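You operate a simulated robot arm through the tools that you are given. There is no shell and no other tool.

The job below is to be done with a simulated two-armed robot. You get a single attempt, and the scene is never put back.

TASK
Weave two rows on the small loom.
Fine: loom lever at 1, then at 2; beat each row in, beater back; leave the lever upright.

The check looks at the end state, three seconds after you hand in, the way a careful person would. Anything else that was tipped, shoved, dropped, spilled or broken makes it a failure.

THE ROBOT
Two 7-joint arms with fingered hands on one trunk that stands fixed in place. Base frame: the origin is at the foot of the trunk, x ahead of it, y to its left, z up. Lengths are in mm, angles in degrees, forces in N, time in s.
The left shoulder is at [73, 154, 1159], the right one opposite. With the tool pointing down near the work surface each hand reaches from about 440 to 860 mm from the base axis, measured 20 degrees to its own side. Payload 4 kg a hand.
The tool frame of a hand sits at the grasp point between the pads (the TCP): z along the fingers, y along the line on which they close. The tips reach 30 mm beyond it. The gripper opens to 104 mm; its body begins 35 mm behind the TCP. The gripper is a hand of 3 fingers: y runs from the thumb to the fingers, the wrist lies at [-15, -104, -178] in the tool frame, and closing takes about 1.5 s.
Orientation is that of the tool frame in the base frame, as a unit quaternion [w, x, y, z]. With the fingers straight down and the wrist toward the robot, the tool's x, y and z point along [0, 1, 0], [1, 0, 0] and [0, 0, -1] of the base frame.

THE INTERFACE
- The arms move only by the tool send_rows. It takes "left_targets", "right_targets" or both (then of equal length, played together; a hand with none holds still); each is one flat list of numbers, 6 for each row, row after row: the shift along the tool's x, y, z in mm, then the turn, a rotation vector about the tool's x, y, z in degrees. In form: [tx, ty, tz, wx, wy, wz, tx, ty, tz, wx, wy, wz, ...]. A call has 1 to 20 rows; each row shifts and turns the commanded pose from where the row before left it, along the tool's axes as they then stand. "left_hand" and "right_hand" are, for a hand that has rows, the finger opening in mm, from 0 to 104, set as the call begins (left out, the last holds). Each row takes 0.2 s and may step no farther than 50 mm and 8.6 degrees from the row before; otherwise, or with a gripper value out of range, the whole call is refused. Where a pose cannot be reached the arm comes as near as it can. A force on the tool above 40 N (or 10 N above the force at the start of the call, whichever is more), or a blocked arm, ends the call early, and 0.2 s more pass. Each finger travels about 153 mm/s and halts on what it meets, pressing with about 23 N; the grip force reading is that of the motor and also rises with nothing between the fingers. The clock runs only during rows and for 0.2 s after the last one: add rows that do not move to give the fingers time. The reply holds the time, the measured pose of the TCP, the force on the tool along the base axes, the opening and the grip force, in the units named above and with some noise, with the torque about the TCP (base axes, N m) and any sound that the robot's microphone picked up, and new pictures: "views" is both (left out), scene, wrist or none (wrist: the cameras of the hands that moved).
- Cameras (640 x 400 px; columns grow to the right, rows downward): "scene" is now at [144.7, -14.6, 1402.4]; the picture's right is [-0.17, -0.99, -0.00], its down [-0.55, 0.09, -0.83] and it looks along [0.82, -0.14, -0.56] (base axes); focal length 320 px, centre (320, 200). "left" rides on the left gripper at [-64, -94, -117] in its tool frame; the picture's right is [-0.72, -0.33, 0.61], its down [0.64, -0.65, 0.40] and it looks along [0.27, 0.68, 0.68] (tool axes); focal length 238 px, centre (320, 200). "right" rides on the right gripper at [64, -94, -117] in its tool frame; the picture's right is [-0.72, 0.33, -0.61], its down [-0.64, -0.65, 0.40] and it looks along [-0.27, 0.68, 0.68] (tool axes); focal length 238 px, centre (320, 200). There is no depth. A picture from a camera that has moved, and an enlarged one, comes with that camera's place and axes in the base frame and with its lens. The place of the scene camera against the robot may be out by one fixed shift of up to 18 mm in any direction.
- slide_trunk(by): slides the trunk up (or, below 0, down) by that many mm; the arms and the scene camera ride with it, the base frame stays. It gives what a move gives, with no picture.
- grasp_type(shape, hand): the hand has 3 fingers and takes this shape, open, in about a second: jaw (thumb against the fingers, like two jaws); tri (thumb and two fingers); tip (a fingertip pinch); poke (one finger out to press); point (the index stretched); flat (the hand flat); cup (the hand cupped); fist (a fist). The gripper value then closes the fingers along that shape, each until it touches; the sizes above hold for jaw. It gives what a move gives, with no picture.
- turn_head(pan, tilt): turns the head with the scene camera to pan (to the left, within 86 degrees either way) and tilt (down, from -29 to 69), counted from straight ahead of the robot. It gives what a move gives, and a new picture of the scene camera.
- close_up(camera, box): a new picture of the part [left, top, right, bottom] of that camera's present view, enlarged. The clock stands still meanwhile.
- close_job(): hands the job in; it is judged then, once.

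Places have to be worked out from the pictures, the camera data and where the tool is seen. Open the grippers and draw the arms clear of the work before you hand the job in, unless the task says otherwise.

The tools are called after "Emit:" as a command line: name --argument value ..., lists and objects as JSON in quotes. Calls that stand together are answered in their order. send_rows: Moves the arms, as the interface text tells. Its arguments: {"type":"object","properties":{"left_targets":{"type":"array"},"left_hand":{"type":"number"},"right_targets":{"type":"array"},"right_hand":{"type":"number"},"views":{"type":"string","enum":["both","scene","wrist","none"]}},"required":[]} The other tools are called the same way: slide_trunk (by) moves the trunk up or down; grasp_type (shape, hand) gives the hand a shape; turn_head (pan, tilt) turns the head that bears the scene camera; close_up (camera, box) takes an enlarged picture of a part of a camera's view; close_job () hands the job in.

At the start:

```text
t: 0.0
left_ee_pos: [570.5, 78.0, 1150.9]
left_tool_rot: [-0.001, 0.707, 0.707, -0.001]
left_force: [-0.5, 0.0, 0.3]
left_ft_torque: [0.01, 0.02, 0.0]
left_width: 103.7
left_gripper_force: 0.2
left_shape: jaw
right_ee_pos: [534.5, -297.5, 1154.2]
right_tool_rot: [-0.001, 0.707, 0.707, 0.0]
right_force: [-0.1, 0.0, 0.0]
right_ft_torque: [0.02, 0.0, 0.0]
right_width: 103.6
right_gripper_force: 0.0
right_shape: jaw
trunk travel left (down, up): [-575.0, 365.0]
head pan, tilt (commanded): [-9.7, 33.6]
```

scene: 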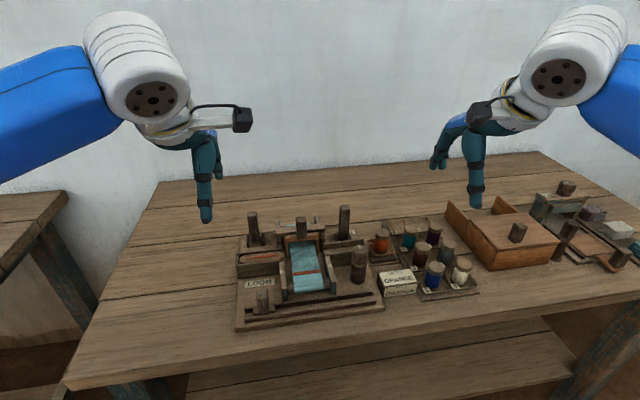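
right: 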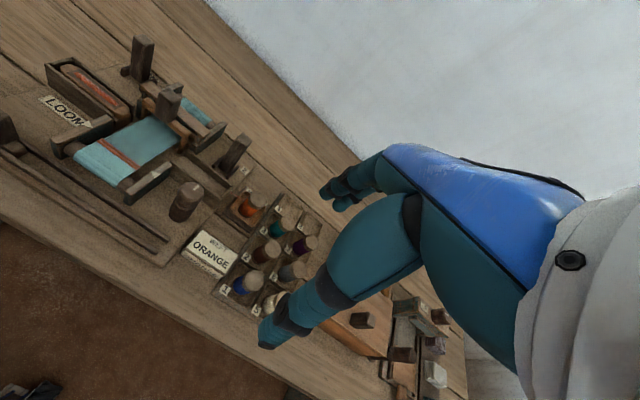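
left: 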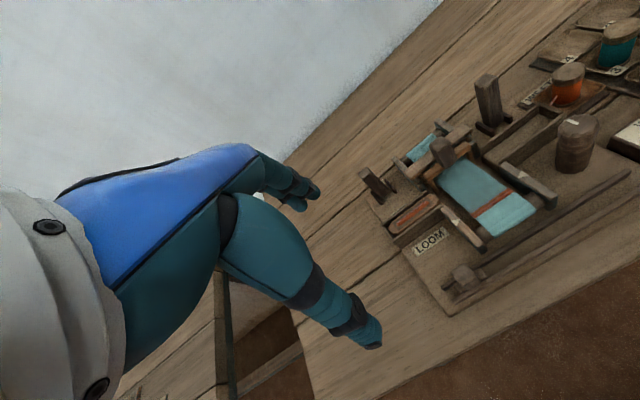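

I'll first look closely at the loom and its surroundings to see what the parts are before moving anything.

Emit:
close_up --camera "scene" --box '[220, 190, 400, 340]'

Emit:
close_up --camera "left" --box '[350, 60, 640, 320]'

Emit:
close_up --camera "right" --box '[0, 20, 330, 320]'

Emit:
close_up --camera "scene" --box '[360, 170, 640, 310]'

```text
2.67 times, centred on (310, 265) of scene
camera zoom: at [144.7, -14.6, 1402.4], right [-0.17, -0.99, 0.0], down [-0.55, 0.09, -0.83], along [0.82, -0.14, -0.56], focal length 853 px, centre (347, 27)
```

zoom: 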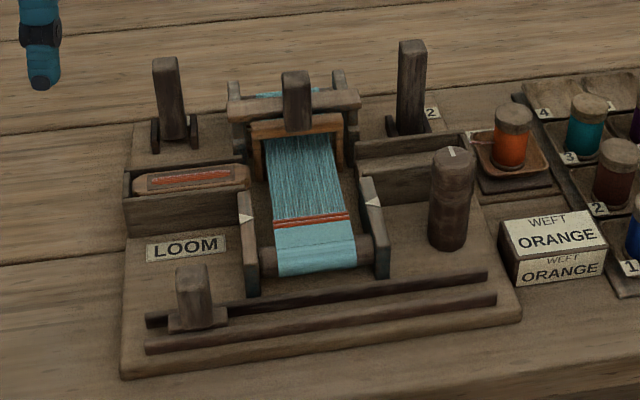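

```text
1.54 times, centred on (495, 190) of left
camera zoom: at [477.7, 14.4, 1265.6], right [-0.33, -0.72, -0.61], down [-0.65, 0.64, -0.4], along [0.68, 0.27, -0.68], focal length 367 px, centre (51, 215)
```

zoom: 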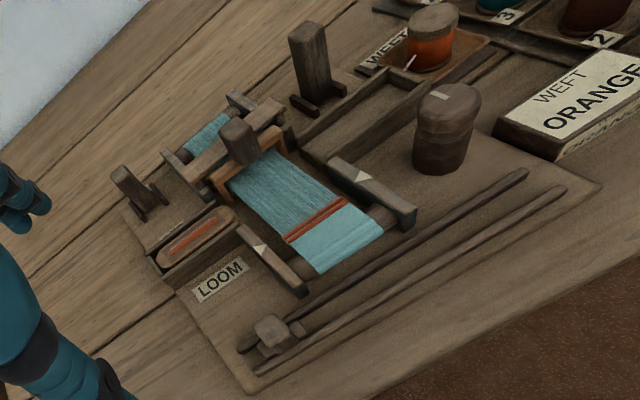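

```text
1.33 times, centred on (165, 170) of right
camera zoom: at [441.1, -234.3, 1269.8], right [0.33, -0.72, 0.61], down [-0.65, -0.64, -0.4], along [0.68, -0.27, -0.68], focal length 318 px, centre (527, 240)
```

zoom: 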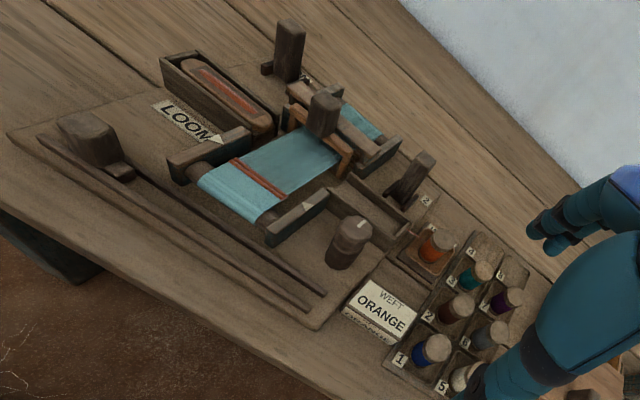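

```text
2.29 times, centred on (500, 240) of scene
camera zoom: at [144.7, -14.6, 1402.4], right [-0.17, -0.99, 0.0], down [-0.55, 0.09, -0.83], along [0.82, -0.14, -0.56], focal length 731 px, centre (-91, 109)
```

zoom: 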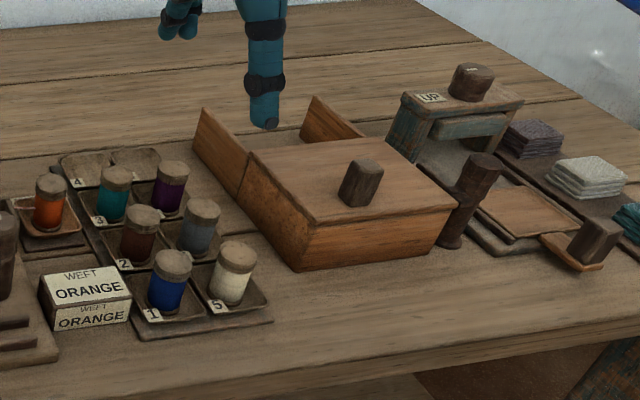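

The loom has a shuttle tray at left, a beater frame with a handle, posts behind on both sides, a slider on rails in front and a knob at right. I zoom tighter on each to find the lever and its marks.

Emit:
close_up --camera "scene" --box '[235, 195, 315, 265]'

Emit:
close_up --camera "scene" --box '[310, 195, 390, 265]'

Emit:
close_up --camera "right" --box '[30, 30, 190, 140]'

Emit:
close_up --camera "left" --box '[350, 120, 510, 230]'

Emit:
close_up --camera "scene" --box '[230, 255, 390, 335]'

Emit:
close_up --camera "right" --box '[130, 100, 290, 230]'

```text
5.71 times, centred on (275, 230) of scene
camera zoom: at [144.7, -14.6, 1402.4], right [-0.17, -0.99, 0.0], down [-0.55, 0.09, -0.83], along [0.82, -0.14, -0.56], focal length 1828 px, centre (577, 29)
```

zoom: 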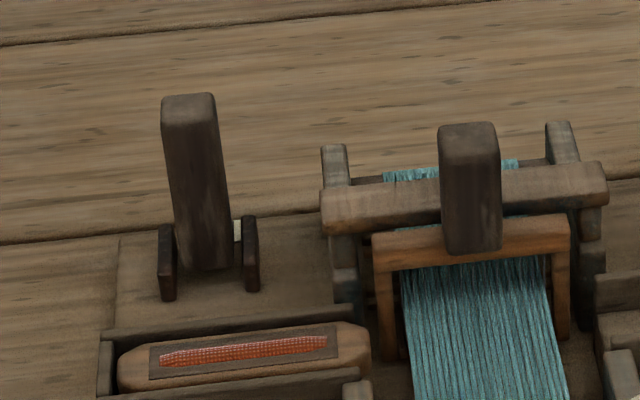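

```text
5.71 times, centred on (350, 230) of scene
camera zoom: at [144.7, -14.6, 1402.4], right [-0.17, -0.99, 0.0], down [-0.55, 0.09, -0.83], along [0.82, -0.14, -0.56], focal length 1828 px, centre (149, 29)
```

zoom: 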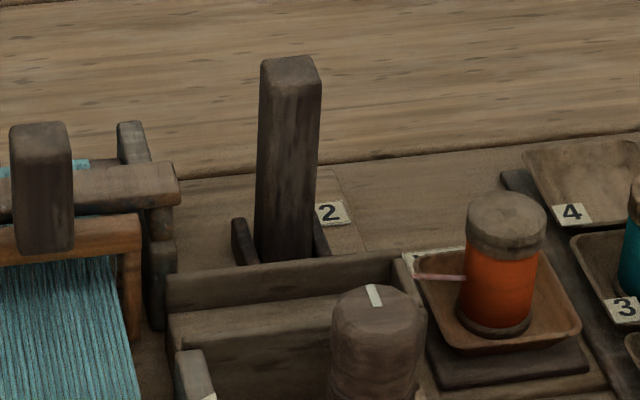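

```text
3.64 times, centred on (110, 85) of right
camera zoom: at [441.1, -234.3, 1269.8], right [0.33, -0.72, 0.61], down [-0.65, -0.64, -0.4], along [0.68, -0.27, -0.68], focal length 867 px, centre (1084, 618)
```

zoom: 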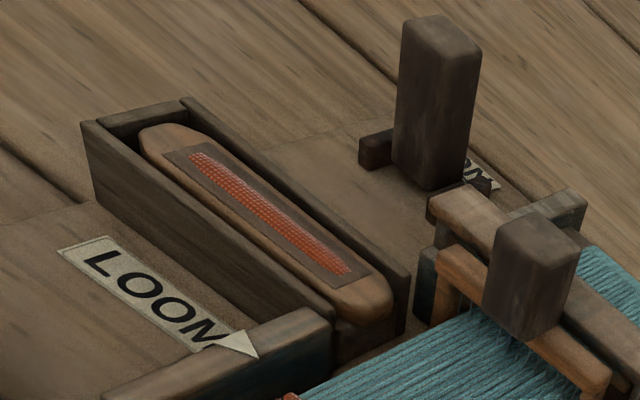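

```text
3.64 times, centred on (430, 175) of left
camera zoom: at [477.7, 14.4, 1265.6], right [-0.33, -0.72, -0.61], down [-0.65, 0.64, -0.4], along [0.68, 0.27, -0.68], focal length 867 px, centre (-80, 291)
```

zoom: 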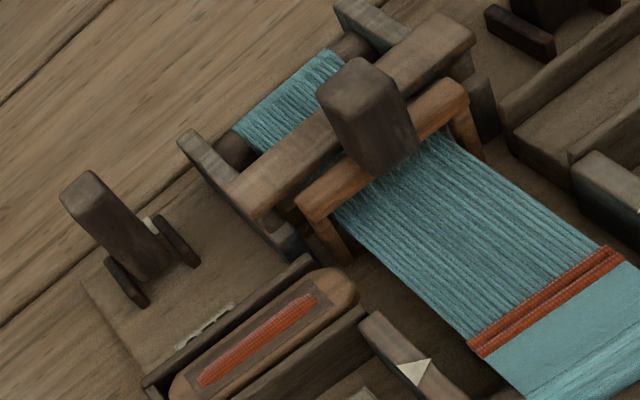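

```text
4.00 times, centred on (310, 295) of scene
camera zoom: at [144.7, -14.6, 1402.4], right [-0.17, -0.99, 0.0], down [-0.55, 0.09, -0.83], along [0.82, -0.14, -0.56], focal length 1280 px, centre (360, -180)
```

zoom: 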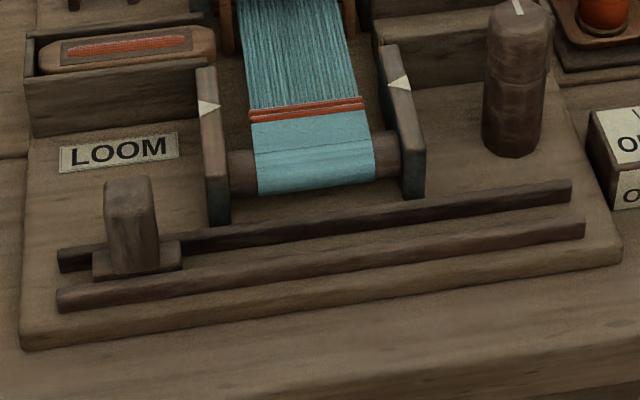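

```text
3.08 times, centred on (210, 165) of right
camera zoom: at [441.1, -234.3, 1269.8], right [0.33, -0.72, 0.61], down [-0.65, -0.64, -0.4], along [0.68, -0.27, -0.68], focal length 733 px, centre (658, 308)
```

zoom: 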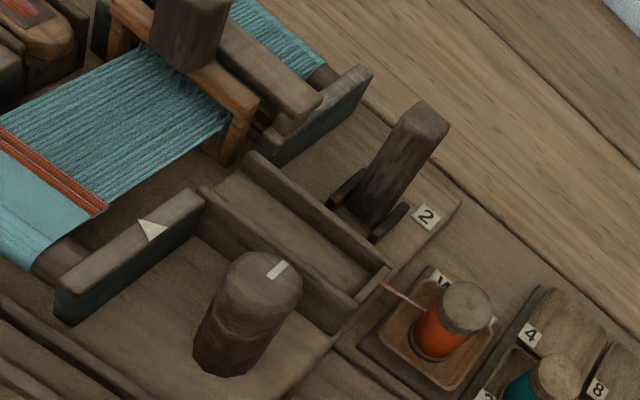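

The loom board top works out to about z = 839, around x 600–830 and y −200…80. The right-hand post has a "2" beside it, and the left post has a partly hidden label. I'll move the left hand's camera forward and pitch it down for a clearer look from above.

Emit:
send_rows --left_targets '[30, 45, 0, 0, 0, 0, 30, 45, 0, 0, 0, 0, 0, 0, 0, 8, 0, 0, 0, 0, 0, 8, 0, 0, 0, 0, 0, 8, 0, 0, 0, 0, 0, 8, 0, 0, 0, 0, 0, 8, 0, 0]' --views "wrist"

```text
refused: row 1 steps farther than a row can; nothing moved
```

The first step was 54 mm, which is over the limit, so I'm sending smaller steps.

Emit:
send_rows --left_targets '[20, 30, 0, 0, 0, 0, 20, 30, 0, 0, 0, 0, 20, 30, 0, 0, 0, 0, 0, 0, 0, 8, 0, 0, 0, 0, 0, 8, 0, 0, 0, 0, 0, 8, 0, 0, 0, 0, 0, 8, 0, 0, 0, 0, 0, 8, 0, 0]' --views "wrist"

```text
t: 1.8
left_ee_pos: [659.3, 135.8, 1152.0]
left_tool_rot: [-0.243, 0.665, 0.664, -0.241]
left_force: [-1.1, 0.2, 0.3]
left_ft_torque: [0.0, -0.01, 0.04]
left_width: 103.9
left_gripper_force: 0.0
left_shape: jaw
right_ee_pos: [532.5, -299.5, 1153.7]
right_tool_rot: [-0.001, 0.707, 0.707, 0.0]
right_force: [0.2, 0.0, 0.4]
right_ft_torque: [-0.02, -0.02, -0.02]
right_width: 103.6
right_gripper_force: 0.1
right_shape: jaw
trunk travel left (down, up): [-575.0, 365.0]
head pan, tilt (commanded): [-9.7, 33.6]
camera left: at [663.1, 72.8, 1300.0], right [-0.64, -0.72, -0.26], down [-0.76, 0.64, 0.11], along [0.09, 0.27, -0.96], focal length 238 px, centre (320, 200)
```

left: 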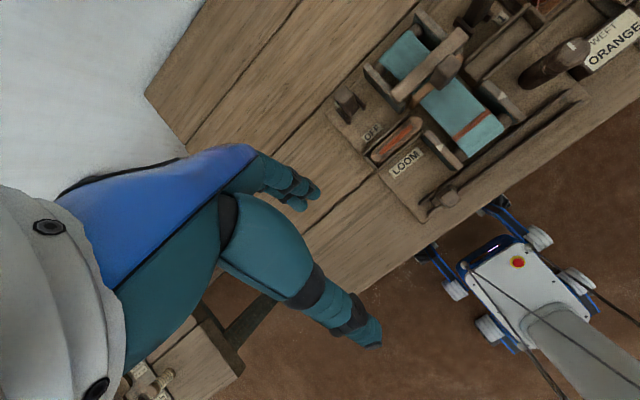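

Now the view is from above: there's an "OFF" label in front of the left post. I zoom in on the loom from this view.

Emit:
close_up --camera "left" --box '[310, 60, 470, 180]'

Emit:
close_up --camera "left" --box '[410, 0, 640, 144]'

Emit:
close_up --camera "left" --box '[370, 80, 600, 224]'

```text
3.33 times, centred on (390, 120) of left
camera zoom: at [663.1, 72.8, 1300.0], right [-0.64, -0.72, -0.26], down [-0.76, 0.64, 0.11], along [0.09, 0.27, -0.96], focal length 794 px, centre (87, 467)
```

zoom: 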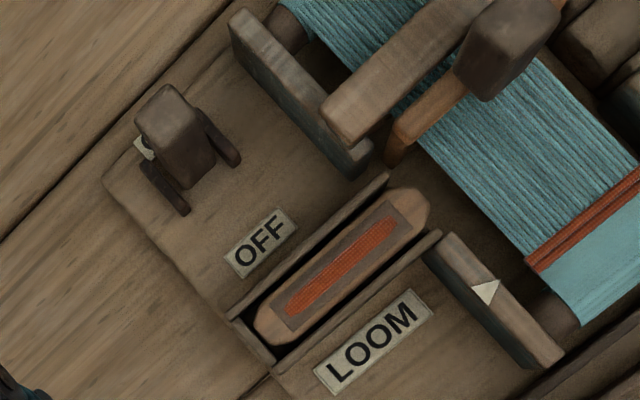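

```text
2.78 times, centred on (525, 72) of left
camera zoom: at [663.1, 72.8, 1300.0], right [-0.64, -0.72, -0.26], down [-0.76, 0.64, 0.11], along [0.09, 0.27, -0.96], focal length 662 px, centre (-249, 556)
```

zoom: 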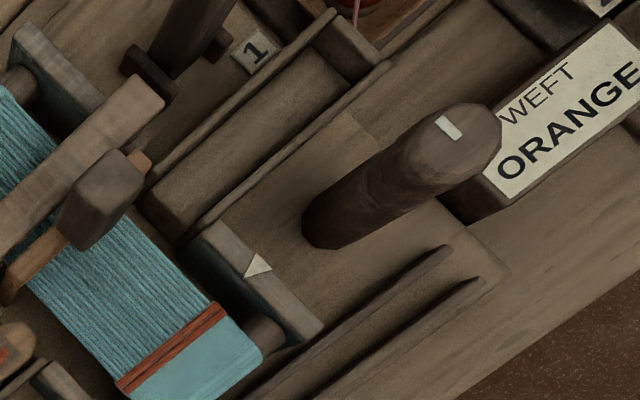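

```text
2.78 times, centred on (485, 152) of left
camera zoom: at [663.1, 72.8, 1300.0], right [-0.64, -0.72, -0.26], down [-0.76, 0.64, 0.11], along [0.09, 0.27, -0.96], focal length 662 px, centre (-138, 333)
```

zoom: 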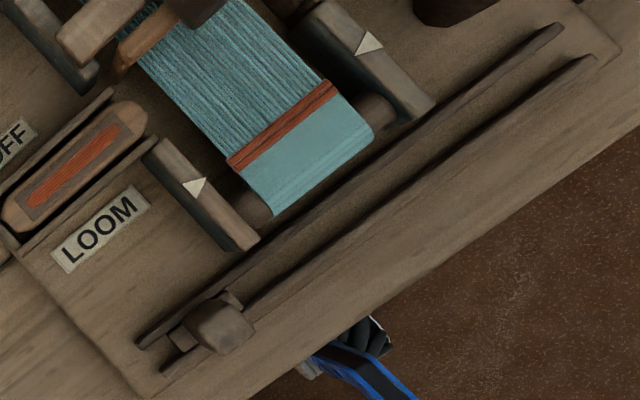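

The right post is clearly the loom lever: "1" lies in front of it and "2" behind, and it looks upright. The left post is a separate ON/OFF lever. I'll take a side view with the left camera to judge the lean of the levers and beater.

Emit:
send_rows --left_targets '[0, 0, 0, -8, 0, 0, 0, 0, 0, -8, 0, 0, 0, 0, 0, -8, 0, 0, 0, 0, 0, -8, 0, 0, 0, 0, 0, -8, 0, 0, 30, -10, 35, 0, 0, 0, 30, -10, 35, 0, 0, 0, 0, 0, 0, 0, 0, 8, 0, 0, 0, 0, 0, 8, 0, 0, 0, 0, 0, 8, 0, 0, 0, 0, 0, 8, 0, 0, 0, 0, 0, 8, 0, 0, 0, 0, 0, 8, 0, 0, 0, 0, 0, 8]' --views "wrist"

```text
t: 4.8
left_ee_pos: [639.0, 198.3, 1079.9]
left_tool_rot: [-0.001, 0.957, 0.291, 0.0]
left_force: [0.1, -0.5, -0.9]
left_ft_torque: [-0.01, -0.02, 0.03]
left_width: 103.6
left_gripper_force: 0.1
left_shape: jaw
right_ee_pos: [533.9, -294.8, 1155.7]
right_tool_rot: [0.0, 0.707, 0.708, 0.0]
right_force: [-0.4, -0.5, -0.5]
right_ft_torque: [0.04, 0.02, -0.01]
right_width: 103.5
right_gripper_force: 0.1
right_shape: jaw
trunk travel left (down, up): [-575.0, 365.0]
head pan, tilt (commanded): [-9.7, 33.6]
camera left: at [534.0, 241.6, 1195.8], right [-0.78, -0.13, -0.61], down [0.17, 0.9, -0.4], along [0.6, -0.42, -0.68], focal length 238 px, centre (320, 200)
```

left: 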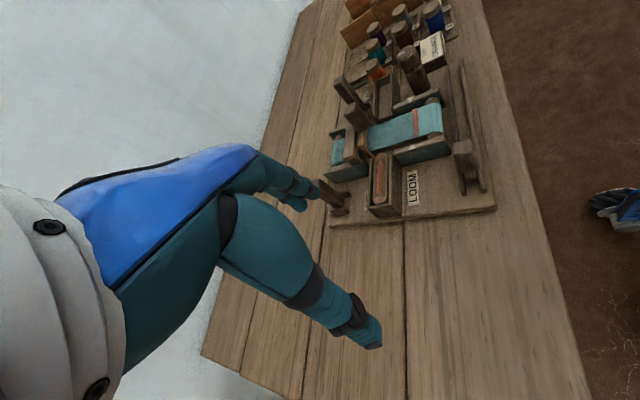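

Emit:
close_up --camera "left" --box '[310, 60, 510, 230]'

Emit:
close_up --camera "left" --box '[310, 70, 400, 150]'

Emit:
close_up --camera "left" --box '[310, 130, 430, 225]'

```text
2.35 times, centred on (410, 145) of left
camera zoom: at [534.0, 241.6, 1195.8], right [-0.78, -0.13, -0.61], down [0.17, 0.9, -0.4], along [0.6, -0.42, -0.68], focal length 561 px, centre (108, 329)
```

zoom: 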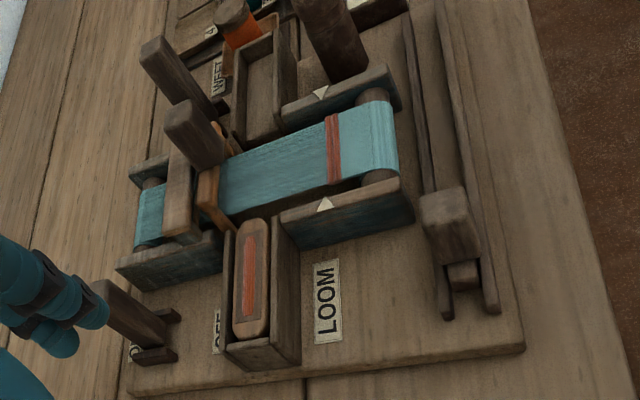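

```text
5.00 times, centred on (355, 110) of left
camera zoom: at [534.0, 241.6, 1195.8], right [-0.78, -0.13, -0.61], down [0.17, 0.9, -0.4], along [0.6, -0.42, -0.68], focal length 1192 px, centre (145, 650)
```

zoom: 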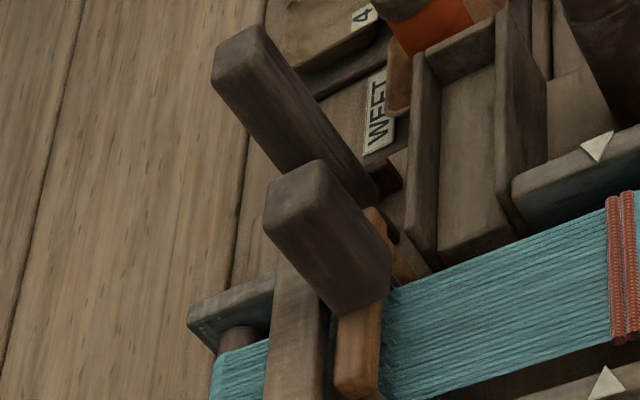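

```text
4.21 times, centred on (370, 178) of left
camera zoom: at [534.0, 241.6, 1195.8], right [-0.78, -0.13, -0.61], down [0.17, 0.9, -0.4], along [0.6, -0.42, -0.68], focal length 1004 px, centre (110, 295)
```

zoom: 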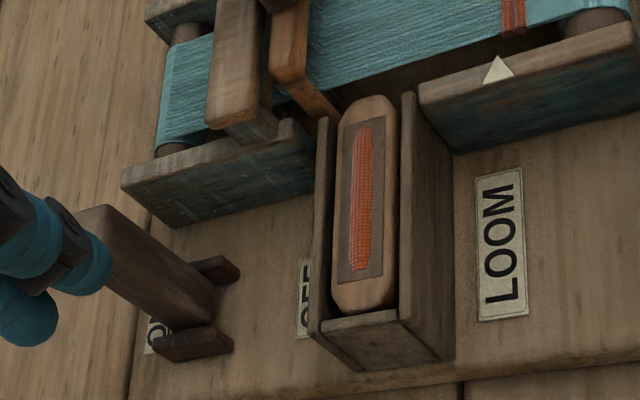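

The right (loom) lever is upright here. The left lever's top is partly hidden by my fingers, so I shift the camera to see its lean clearly.

Emit:
send_rows --left_targets '[-20, 20, -30, 0, 0, 0, -20, 20, -30, 0, 0, 0, -20, 20, -20, 0, 0, 0]' --views "wrist"

```text
t: 5.6
left_ee_pos: [622.8, 112.2, 1159.9]
left_tool_rot: [-0.001, 0.956, 0.293, 0.001]
left_force: [0.6, 0.0, 0.1]
left_ft_torque: [0.02, -0.01, 0.01]
left_width: 103.8
left_gripper_force: 0.0
left_shape: jaw
right_ee_pos: [534.3, -299.4, 1154.3]
right_tool_rot: [0.0, 0.706, 0.708, 0.001]
right_force: [-0.1, -0.2, 0.3]
right_ft_torque: [0.06, 0.01, -0.02]
right_width: 103.5
right_gripper_force: 0.1
right_shape: jaw
trunk travel left (down, up): [-575.0, 365.0]
head pan, tilt (commanded): [-9.7, 33.6]
camera left: at [517.9, 155.0, 1277.2], right [-0.78, -0.13, -0.61], down [0.17, 0.9, -0.4], along [0.61, -0.41, -0.68], focal length 238 px, centre (320, 200)
```

left: 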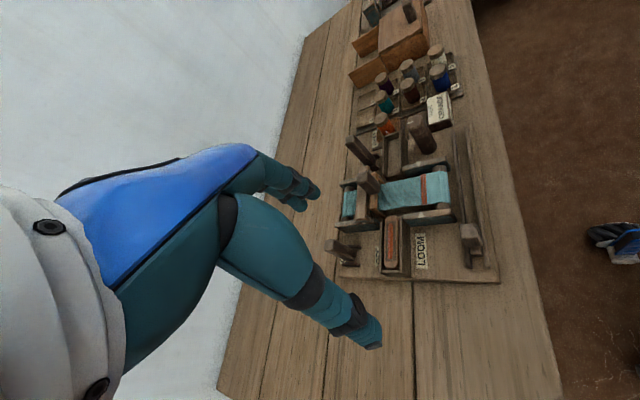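

Emit:
close_up --camera "left" --box '[315, 200, 435, 290]'

Emit:
close_up --camera "left" --box '[320, 110, 500, 290]'

```text
4.44 times, centred on (375, 245) of left
camera zoom: at [517.9, 155.0, 1277.2], right [-0.78, -0.13, -0.61], down [0.17, 0.9, -0.4], along [0.61, -0.41, -0.68], focal length 1059 px, centre (76, 0)
```

zoom: 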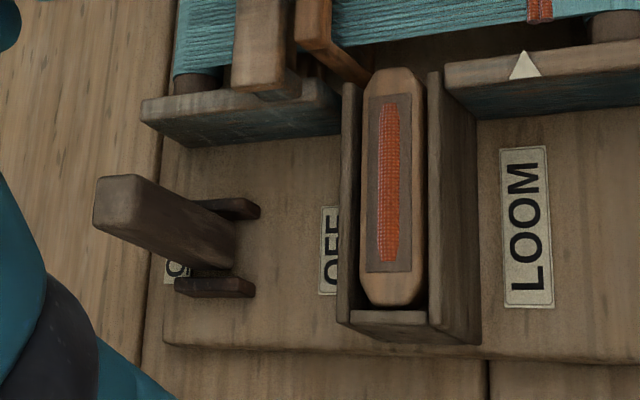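

```text
2.22 times, centred on (410, 200) of left
camera zoom: at [517.9, 155.0, 1277.2], right [-0.78, -0.13, -0.61], down [0.17, 0.9, -0.4], along [0.61, -0.41, -0.68], focal length 530 px, centre (120, 200)
```

zoom: 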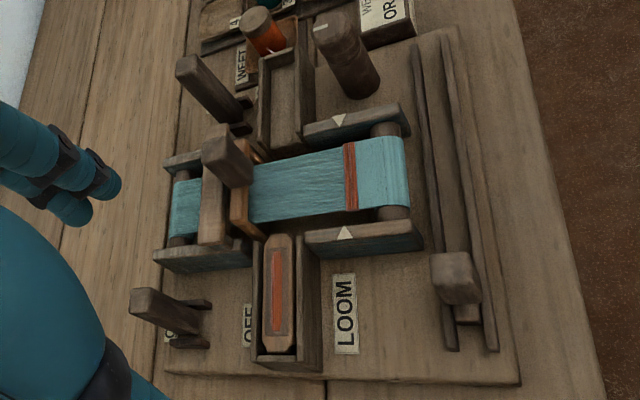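

Both levers read as upright; the loom lever's top is near [750, −180, 944], the beater handle's top near [706, −71, 957], and the loom is yawed about −10°. I bring the right hand above the loom lever with matching yaw, well clear, and keep the left hand as an observer.

Emit:
send_rows --right_targets '[0, 0, 0, 0, 0, 5, 0, 0, 0, 0, 0, 5, 25.7, 32.2, 16, 0, 0, 0, 25.7, 32.2, 16, 0, 0, 0, 25.7, 32.2, 16, 0, 0, 0, 25.7, 32.2, 16, 0, 0, 0, 25.7, 32.2, 16, 0, 0, 0, 25.7, 32.2, 16, 0, 0, 0]' --right_hand 80 --views "both"

Emit:
close_up --camera "left" --box '[320, 60, 500, 240]'

```text
t: 7.4
left_ee_pos: [624.2, 116.1, 1159.2]
left_tool_rot: [0.001, 0.956, 0.294, 0.0]
left_force: [1.1, 0.5, 0.0]
left_ft_torque: [0.0, 0.0, 0.0]
left_width: 103.9
left_gripper_force: 0.0
left_shape: jaw
right_ee_pos: [750.3, -174.5, 1056.4]
right_tool_rot: [0.001, 0.765, 0.644, -0.001]
right_force: [0.1, 0.4, 1.0]
right_ft_torque: [-0.06, 0.05, 0.01]
right_width: 80.1
right_gripper_force: 0.0
right_shape: jaw
trunk travel left (down, up): [-575.0, 365.0]
head pan, tilt (commanded): [-9.7, 33.6]
camera scene: at [147.3, -10.9, 1402.2], right [-0.17, -0.99, 0.0], down [-0.55, 0.09, -0.83], along [0.82, -0.14, -0.56], focal length 320 px, centre (320, 200)
camera right: at [669.5, -96.0, 1172.7], right [0.2, -0.76, 0.62], down [-0.75, -0.52, -0.4], along [0.63, -0.38, -0.68], focal length 238 px, centre (320, 200)
```

scene: 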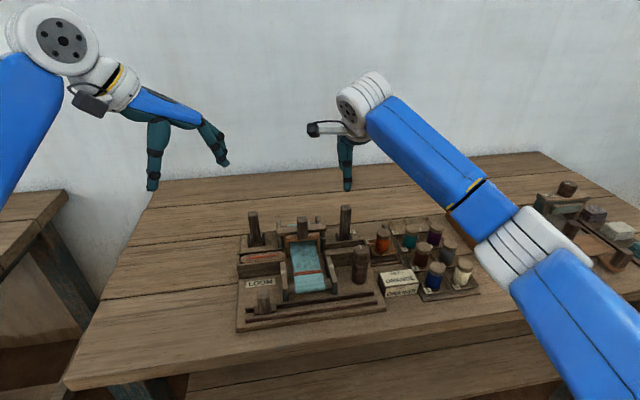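
right: 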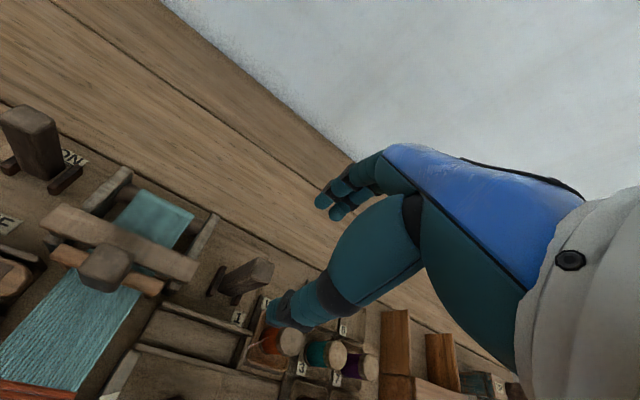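

```text
2.22 times, centred on (410, 150) of left
camera zoom: at [519.5, 160.1, 1275.7], right [-0.78, -0.13, -0.61], down [0.17, 0.9, -0.41], along [0.6, -0.42, -0.68], focal length 530 px, centre (120, 311)
```

zoom: 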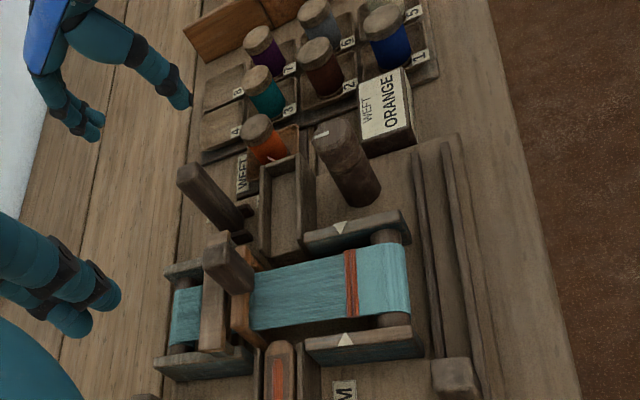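

The hand is over the lever. I take a zoomed look with the right camera to refine the lever's location before descending.

Emit:
close_up --camera "right" --box '[180, 230, 340, 350]'

Emit:
close_up --camera "scene" --box '[290, 110, 420, 290]'

```text
3.33 times, centred on (260, 290) of right
camera zoom: at [669.5, -96.0, 1172.7], right [0.2, -0.76, 0.62], down [-0.75, -0.52, -0.4], along [0.63, -0.38, -0.68], focal length 794 px, centre (520, -100)
```

zoom: 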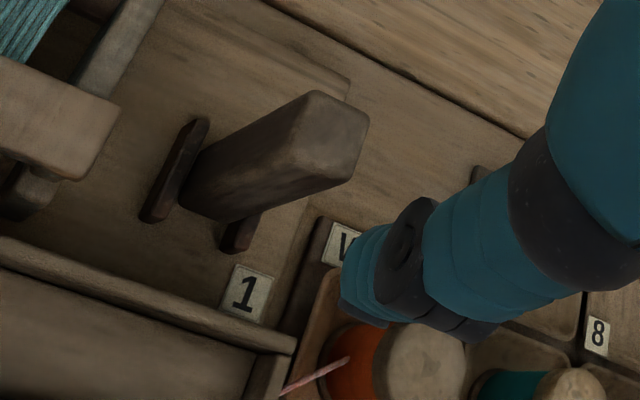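

```text
2.22 times, centred on (355, 200) of scene
camera zoom: at [147.3, -10.9, 1402.2], right [-0.17, -0.99, 0.0], down [-0.55, 0.09, -0.83], along [0.82, -0.14, -0.56], focal length 711 px, centre (242, 200)
```

zoom: 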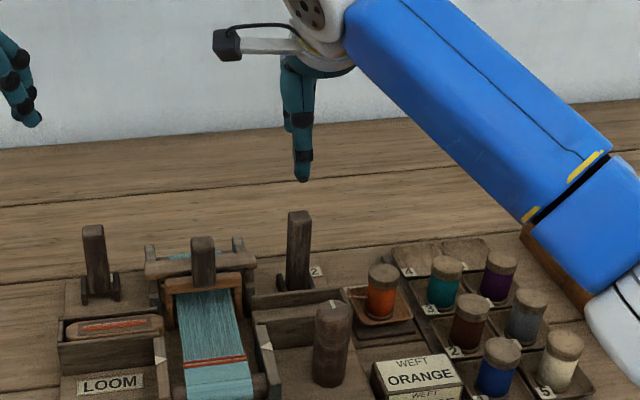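

The lever top refines to about [756, −181] at z≈942, so I shift slightly and descend with the jaw 80 mm open so the thumb is in front of the lever and the fingers behind it.

Emit:
send_rows --right_targets '[-5, 7, 36, 0, 0, 0, 0, 0, 40, 0, 0, 0, 0, 0, 38, 0, 0, 0, 0, 0, 0, 0, 0, 0]' --right_hand 80 --views "both"

Emit:
close_up --camera "left" --box '[320, 60, 500, 240]'

Emit:
close_up --camera "scene" --box '[290, 160, 390, 270]'

```text
t: 8.4
left_ee_pos: [622.9, 115.6, 1161.0]
left_tool_rot: [0.0, 0.956, 0.293, 0.0]
left_force: [0.0, -0.4, -1.0]
left_ft_torque: [0.0, 0.0, 0.0]
left_width: 103.5
left_gripper_force: 0.0
left_shape: jaw
right_ee_pos: [758.6, -182.4, 942.4]
right_tool_rot: [0.001, 0.765, 0.644, -0.001]
right_force: [-0.9, -0.3, -1.1]
right_ft_torque: [0.02, -0.03, 0.03]
right_width: 80.2
right_gripper_force: 0.1
right_shape: jaw
trunk travel left (down, up): [-575.0, 365.0]
head pan, tilt (commanded): [-9.7, 33.6]
camera scene: at [145.5, -13.0, 1402.4], right [-0.17, -0.99, 0.0], down [-0.55, 0.09, -0.83], along [0.82, -0.14, -0.56], focal length 320 px, centre (320, 200)
camera right: at [676.7, -103.7, 1058.6], right [0.2, -0.76, 0.61], down [-0.75, -0.52, -0.4], along [0.63, -0.38, -0.68], focal length 238 px, centre (320, 200)
```

scene: 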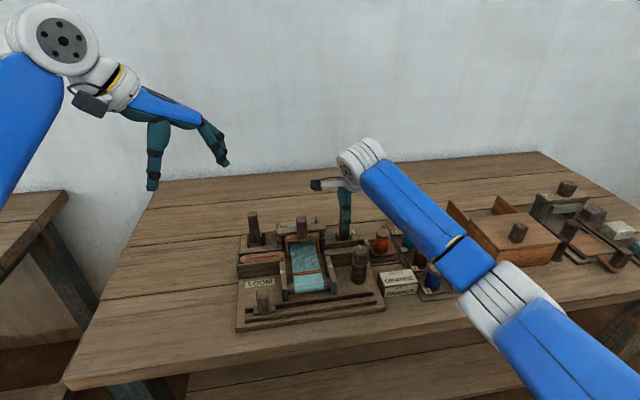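
right: 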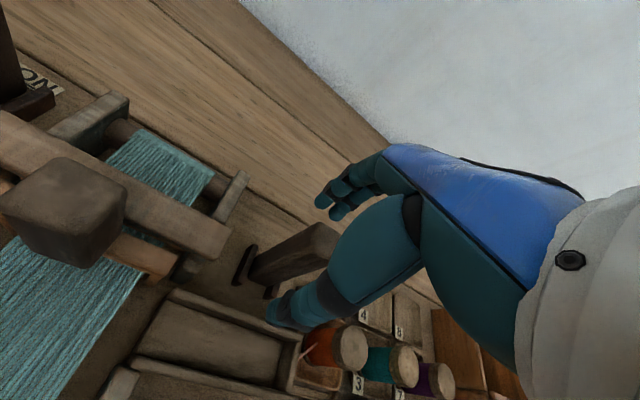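

```text
2.22 times, centred on (410, 150) of left
camera zoom: at [517.9, 158.3, 1276.6], right [-0.78, -0.13, -0.61], down [0.17, 0.9, -0.4], along [0.61, -0.42, -0.68], focal length 530 px, centre (120, 311)
```

zoom: 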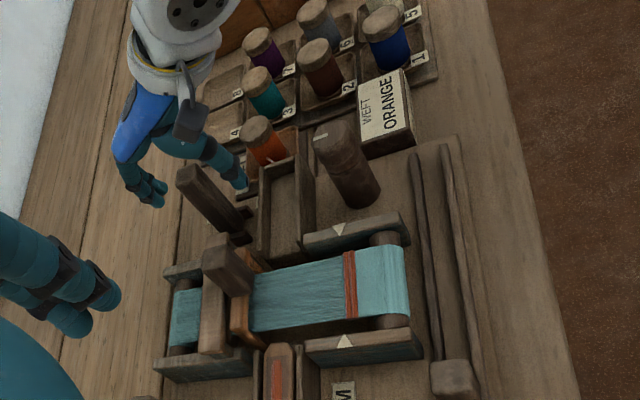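

```text
3.64 times, centred on (340, 215) of scene
camera zoom: at [145.5, -13.0, 1402.4], right [-0.17, -0.99, 0.0], down [-0.55, 0.09, -0.83], along [0.82, -0.14, -0.56], focal length 1163 px, centre (247, 146)
```

zoom: 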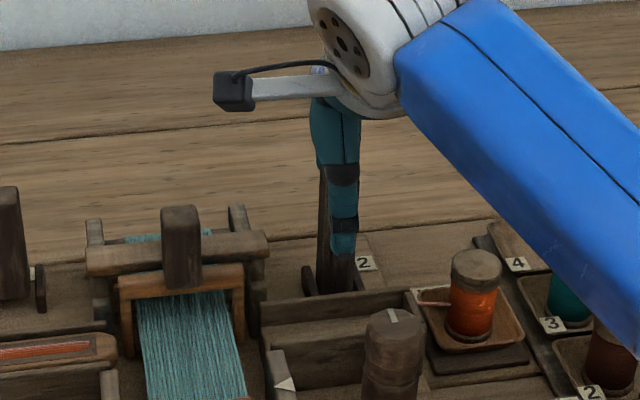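

The thumb is in front of the lever and the fingers are behind it. I draw the hand gently toward the robot so the fingers pull the lever toward mark 1.

Emit:
send_rows --right_targets '[0, -10, 0, 0, 0, 0, 0, -10, 0, 0, 0, 0, 0, -10, 0, 0, 0, 0, 0, -5, 0, 0, 0, 0]' --right_hand 80 --views "both"

Emit:
close_up --camera "left" --box '[350, 90, 450, 190]'

Emit:
close_up --camera "right" --box '[180, 130, 400, 340]'

```text
t: 9.4
left_ee_pos: [622.8, 115.7, 1160.7]
left_tool_rot: [0.0, 0.956, 0.294, 0.0]
left_force: [-1.3, 0.9, -0.9]
left_ft_torque: [-0.02, -0.01, -0.01]
left_width: 103.6
left_gripper_force: 0.0
left_shape: jaw
right_ee_pos: [722.5, -176.9, 945.7]
right_tool_rot: [-0.001, 0.765, 0.644, -0.001]
right_force: [1.1, -1.0, -0.7]
right_ft_torque: [0.06, -0.02, -0.01]
right_width: 80.3
right_gripper_force: 0.0
right_shape: jaw
trunk travel left (down, up): [-575.0, 365.0]
head pan, tilt (commanded): [-9.7, 33.6]
camera scene: at [146.2, -13.4, 1402.3], right [-0.17, -0.99, 0.0], down [-0.55, 0.09, -0.83], along [0.82, -0.14, -0.56], focal length 320 px, centre (320, 200)
camera right: at [640.9, -99.0, 1060.9], right [0.2, -0.76, 0.61], down [-0.75, -0.52, -0.4], along [0.63, -0.38, -0.68], focal length 238 px, centre (320, 200)
```

scene: 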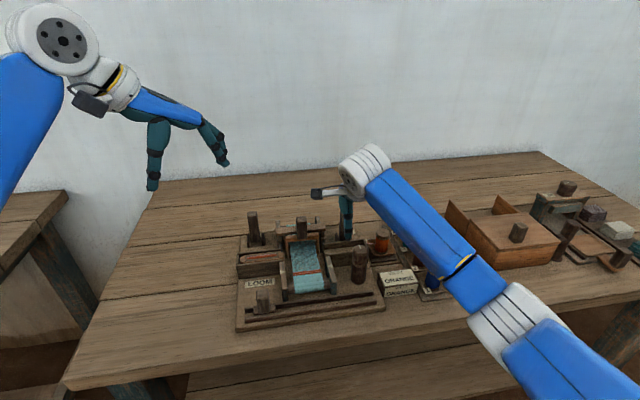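
right: 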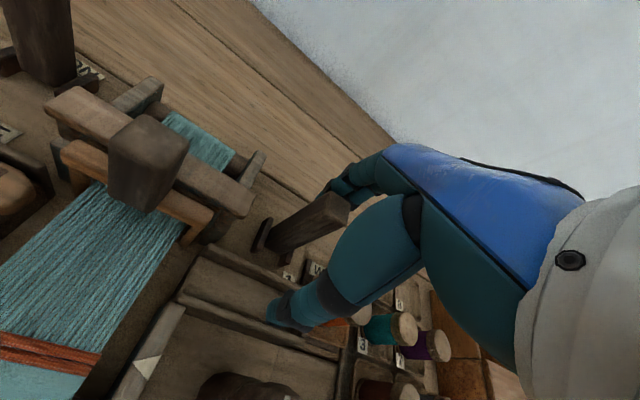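

```text
4.00 times, centred on (400, 140) of left
camera zoom: at [518.7, 158.0, 1276.3], right [-0.78, -0.13, -0.61], down [0.17, 0.9, -0.4], along [0.61, -0.42, -0.68], focal length 953 px, centre (0, 440)
```

zoom: 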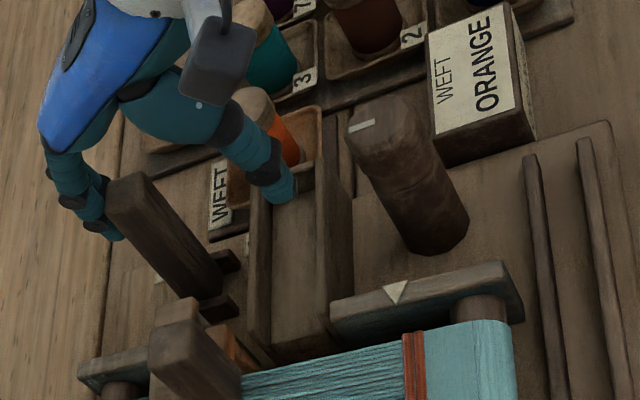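

```text
1.90 times, centred on (290, 235) of right
camera zoom: at [640.9, -99.0, 1060.9], right [0.2, -0.76, 0.61], down [-0.75, -0.52, -0.4], along [0.63, -0.38, -0.68], focal length 454 px, centre (377, 133)
```

zoom: 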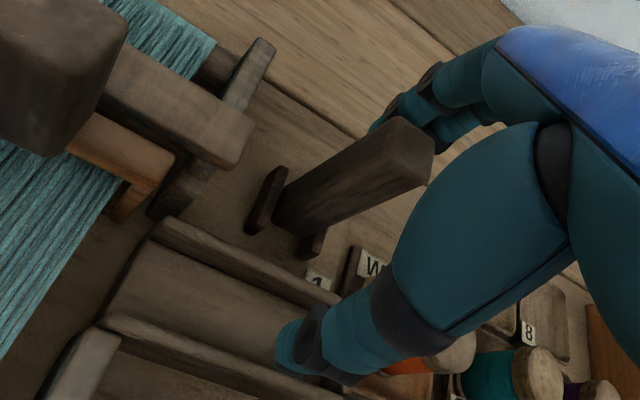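

The fingers are now just behind the lever with no load yet. I keep pulling in small steps.

Emit:
send_rows --right_targets '[0, -6, 0, 0, 0, 0, 0, -6, 0, 0, 0, 0, 0, -6, 0, 0, 0, 0]' --right_hand 80 --views "both"

Emit:
close_up --camera "left" --box '[350, 90, 450, 190]'

Emit:
close_up --camera "right" --box '[180, 130, 400, 340]'

```text
t: 10.2
left_ee_pos: [622.1, 114.7, 1160.3]
left_tool_rot: [0.0, 0.956, 0.293, 0.0]
left_force: [1.2, 0.0, -0.9]
left_ft_torque: [-0.02, -0.02, 0.0]
left_width: 103.5
left_gripper_force: 0.1
left_shape: jaw
right_ee_pos: [704.1, -173.2, 944.9]
right_tool_rot: [0.0, 0.766, 0.643, 0.0]
right_force: [0.4, -0.1, 0.2]
right_ft_torque: [-0.01, 0.0, 0.02]
right_width: 80.1
right_gripper_force: 0.1
right_shape: jaw
trunk travel left (down, up): [-575.0, 365.0]
head pan, tilt (commanded): [-9.7, 33.6]
camera scene: at [145.5, -13.3, 1402.4], right [-0.17, -0.99, 0.0], down [-0.55, 0.09, -0.83], along [0.82, -0.14, -0.56], focal length 320 px, centre (320, 200)
camera right: at [622.2, -95.5, 1060.6], right [0.2, -0.76, 0.61], down [-0.75, -0.52, -0.4], along [0.63, -0.38, -0.68], focal length 238 px, centre (320, 200)
```

scene: 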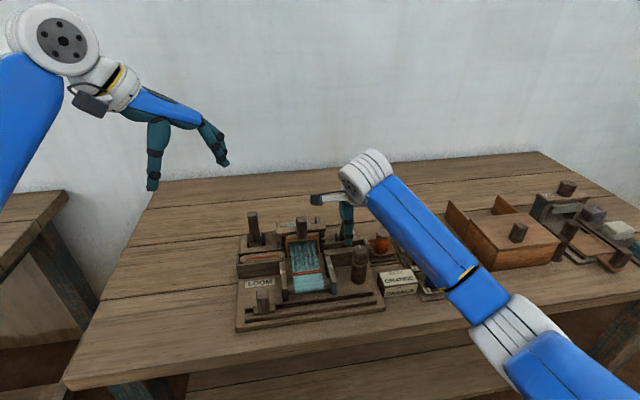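
right: 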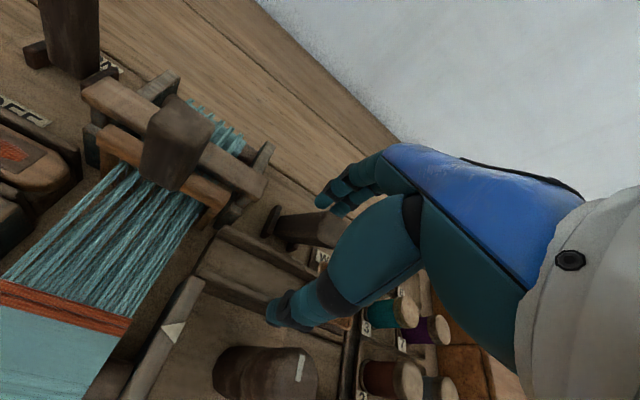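

```text
4.00 times, centred on (400, 140) of left
camera zoom: at [518.1, 158.1, 1276.5], right [-0.78, -0.13, -0.61], down [0.17, 0.9, -0.4], along [0.61, -0.42, -0.68], focal length 953 px, centre (0, 440)
```

zoom: 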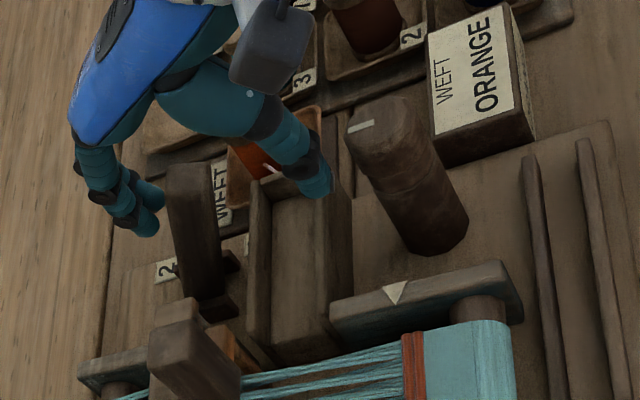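

```text
1.90 times, centred on (290, 235) of right
camera zoom: at [622.2, -95.5, 1060.6], right [0.2, -0.76, 0.61], down [-0.75, -0.52, -0.4], along [0.63, -0.38, -0.68], focal length 454 px, centre (377, 133)
```

zoom: 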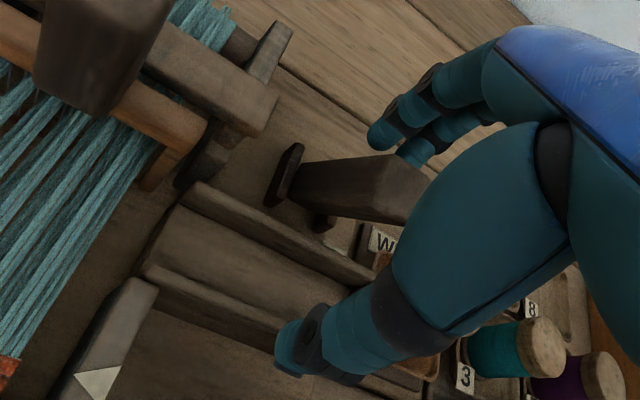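

The lever tipped toward mark 1 and the shed opened (warp threads separated). I lift the hand straight up and look at whether the lever stays and where the shuttle is.

Emit:
send_rows --right_targets '[0, 0, -40, 0, 0, 0, 0, 0, -40, 0, 0, 0, 0, -20, -40, 0, 0, 0, 0, -30, -20, 0, 0, 0]' --right_hand 80 --views "both"

Emit:
close_up --camera "left" --box '[320, 110, 500, 290]'

Emit:
close_up --camera "scene" --box '[220, 190, 400, 340]'

```text
t: 11.2
left_ee_pos: [621.3, 115.4, 1160.9]
left_tool_rot: [0.001, 0.956, 0.293, 0.002]
left_force: [-0.1, -0.3, -0.3]
left_ft_torque: [0.01, -0.01, -0.01]
left_width: 103.3
left_gripper_force: 0.1
left_shape: jaw
right_ee_pos: [652.9, -166.8, 1087.5]
right_tool_rot: [0.0, 0.765, 0.643, 0.0]
right_force: [0.1, -0.7, -0.3]
right_ft_torque: [-0.02, -0.03, -0.01]
right_width: 80.3
right_gripper_force: 0.0
right_shape: jaw
trunk travel left (down, up): [-575.0, 365.0]
head pan, tilt (commanded): [-9.7, 33.6]
camera scene: at [144.2, -12.9, 1402.5], right [-0.17, -0.99, 0.0], down [-0.55, 0.09, -0.83], along [0.82, -0.14, -0.55], focal length 320 px, centre (320, 200)
camera right: at [571.6, -89.1, 1201.6], right [0.2, -0.76, 0.61], down [-0.75, -0.52, -0.41], along [0.63, -0.38, -0.68], focal length 238 px, centre (320, 200)
```

scene: 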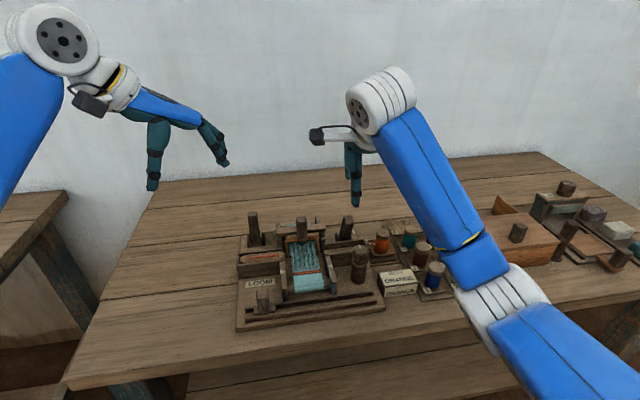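
right: 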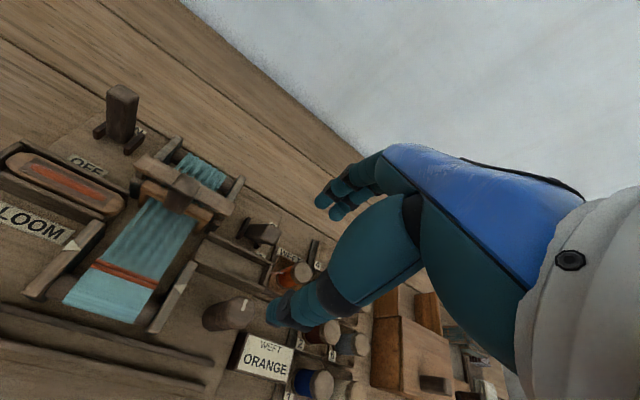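

```text
2.22 times, centred on (410, 200) of left
camera zoom: at [517.1, 158.5, 1276.9], right [-0.78, -0.13, -0.61], down [0.17, 0.9, -0.4], along [0.61, -0.42, -0.68], focal length 530 px, centre (120, 200)
```

zoom: 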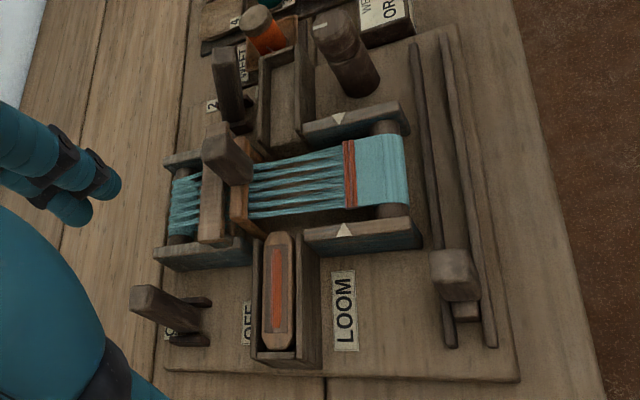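

```text
2.67 times, centred on (310, 265) of scene
camera zoom: at [144.2, -12.9, 1402.5], right [-0.17, -0.99, 0.0], down [-0.55, 0.09, -0.83], along [0.82, -0.14, -0.55], focal length 853 px, centre (347, 27)
```

zoom: 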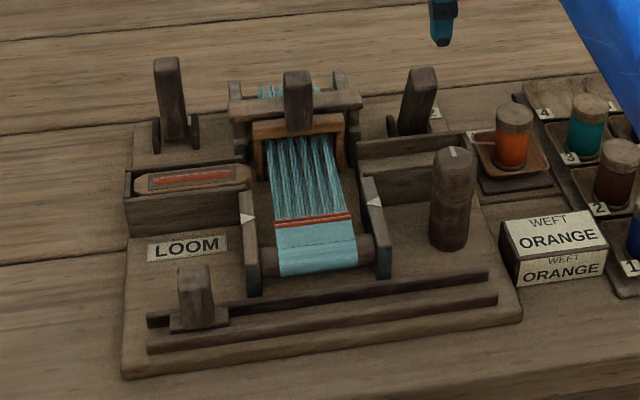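

The lever stays at 1 and the shed is open, but the shuttle is still in its left box. The front slider sits at the left end just like the shuttle, so I judge it drives the shuttle. I raise the left hand a little for clearance and carry the right hand over to the slider knob (near [564, 27, 904]).

Emit:
send_rows --left_targets '[0, 0, -25, 0, 0, 0, 0, 0, -25, 0, 0, 0, 0, 0, 0, 0, 0, 0, 0, 0, 0, 0, 0, 0, 0, 0, 0, 0, 0, 0, 0, 0, 0, 0, 0, 0]' --right_targets '[35.1, -24.3, 0, 0, 0, 0, 35.1, -24.3, 0, 0, 0, 0, 35.1, -24.3, 0, 0, 0, 0, 35.1, -24.3, 0, 0, 0, 0, 35.1, -24.3, 0, 0, 0, 0, 0, 0, 40, 0, 0, 0]' --right_hand 80 --views "both"

Emit:
close_up --camera "right" --box '[180, 180, 380, 340]'

```text
t: 12.6
left_ee_pos: [623.2, 115.2, 1210.1]
left_tool_rot: [0.0, 0.956, 0.293, -0.001]
left_force: [1.1, -0.2, -1.3]
left_ft_torque: [0.01, -0.01, 0.01]
left_width: 103.7
left_gripper_force: 0.0
left_shape: jaw
right_ee_pos: [565.6, 28.9, 1043.0]
right_tool_rot: [0.0, 0.765, 0.644, 0.0]
right_force: [0.7, 0.1, -0.2]
right_ft_torque: [0.02, 0.01, 0.02]
right_width: 80.5
right_gripper_force: 0.1
right_shape: jaw
trunk travel left (down, up): [-575.0, 365.0]
head pan, tilt (commanded): [-9.7, 33.6]
camera scene: at [146.8, -12.1, 1402.3], right [-0.17, -0.99, 0.0], down [-0.55, 0.09, -0.83], along [0.82, -0.14, -0.56], focal length 320 px, centre (320, 200)
camera right: at [484.3, 107.0, 1159.2], right [0.2, -0.76, 0.61], down [-0.75, -0.52, -0.4], along [0.63, -0.38, -0.68], focal length 238 px, centre (320, 200)
camera left: at [519.4, 158.8, 1326.6], right [-0.78, -0.13, -0.61], down [0.16, 0.9, -0.41], along [0.6, -0.42, -0.68], focal length 238 px, centre (320, 200)
```

scene: 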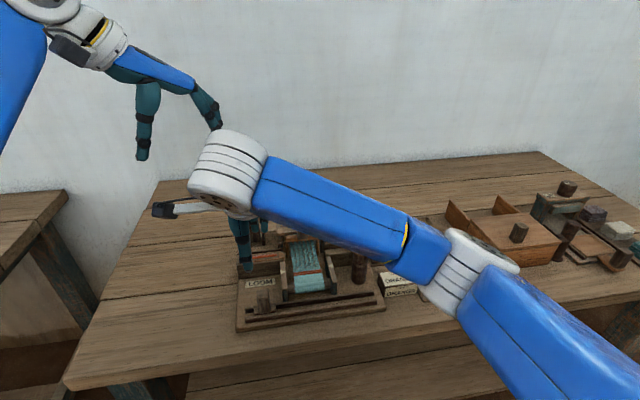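
right: 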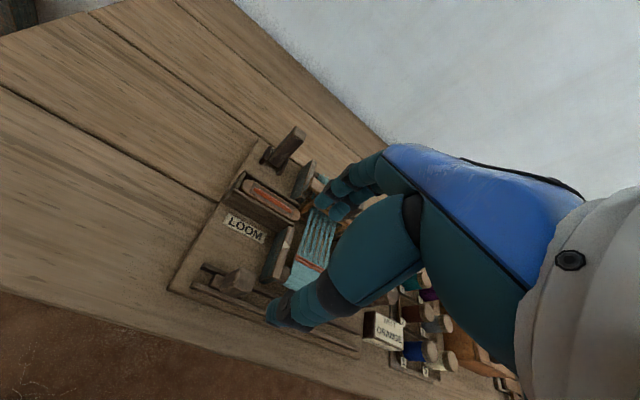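
left: 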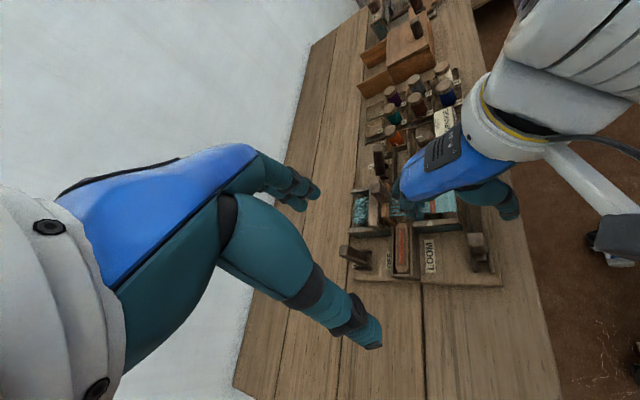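

```text
2.50 times, centred on (280, 260) of right
camera zoom: at [484.3, 107.0, 1159.2], right [0.2, -0.76, 0.61], down [-0.75, -0.52, -0.4], along [0.63, -0.38, -0.68], focal length 596 px, centre (420, 50)
```

zoom: 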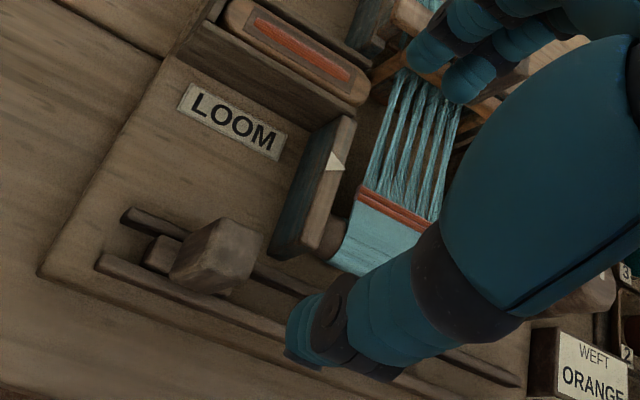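

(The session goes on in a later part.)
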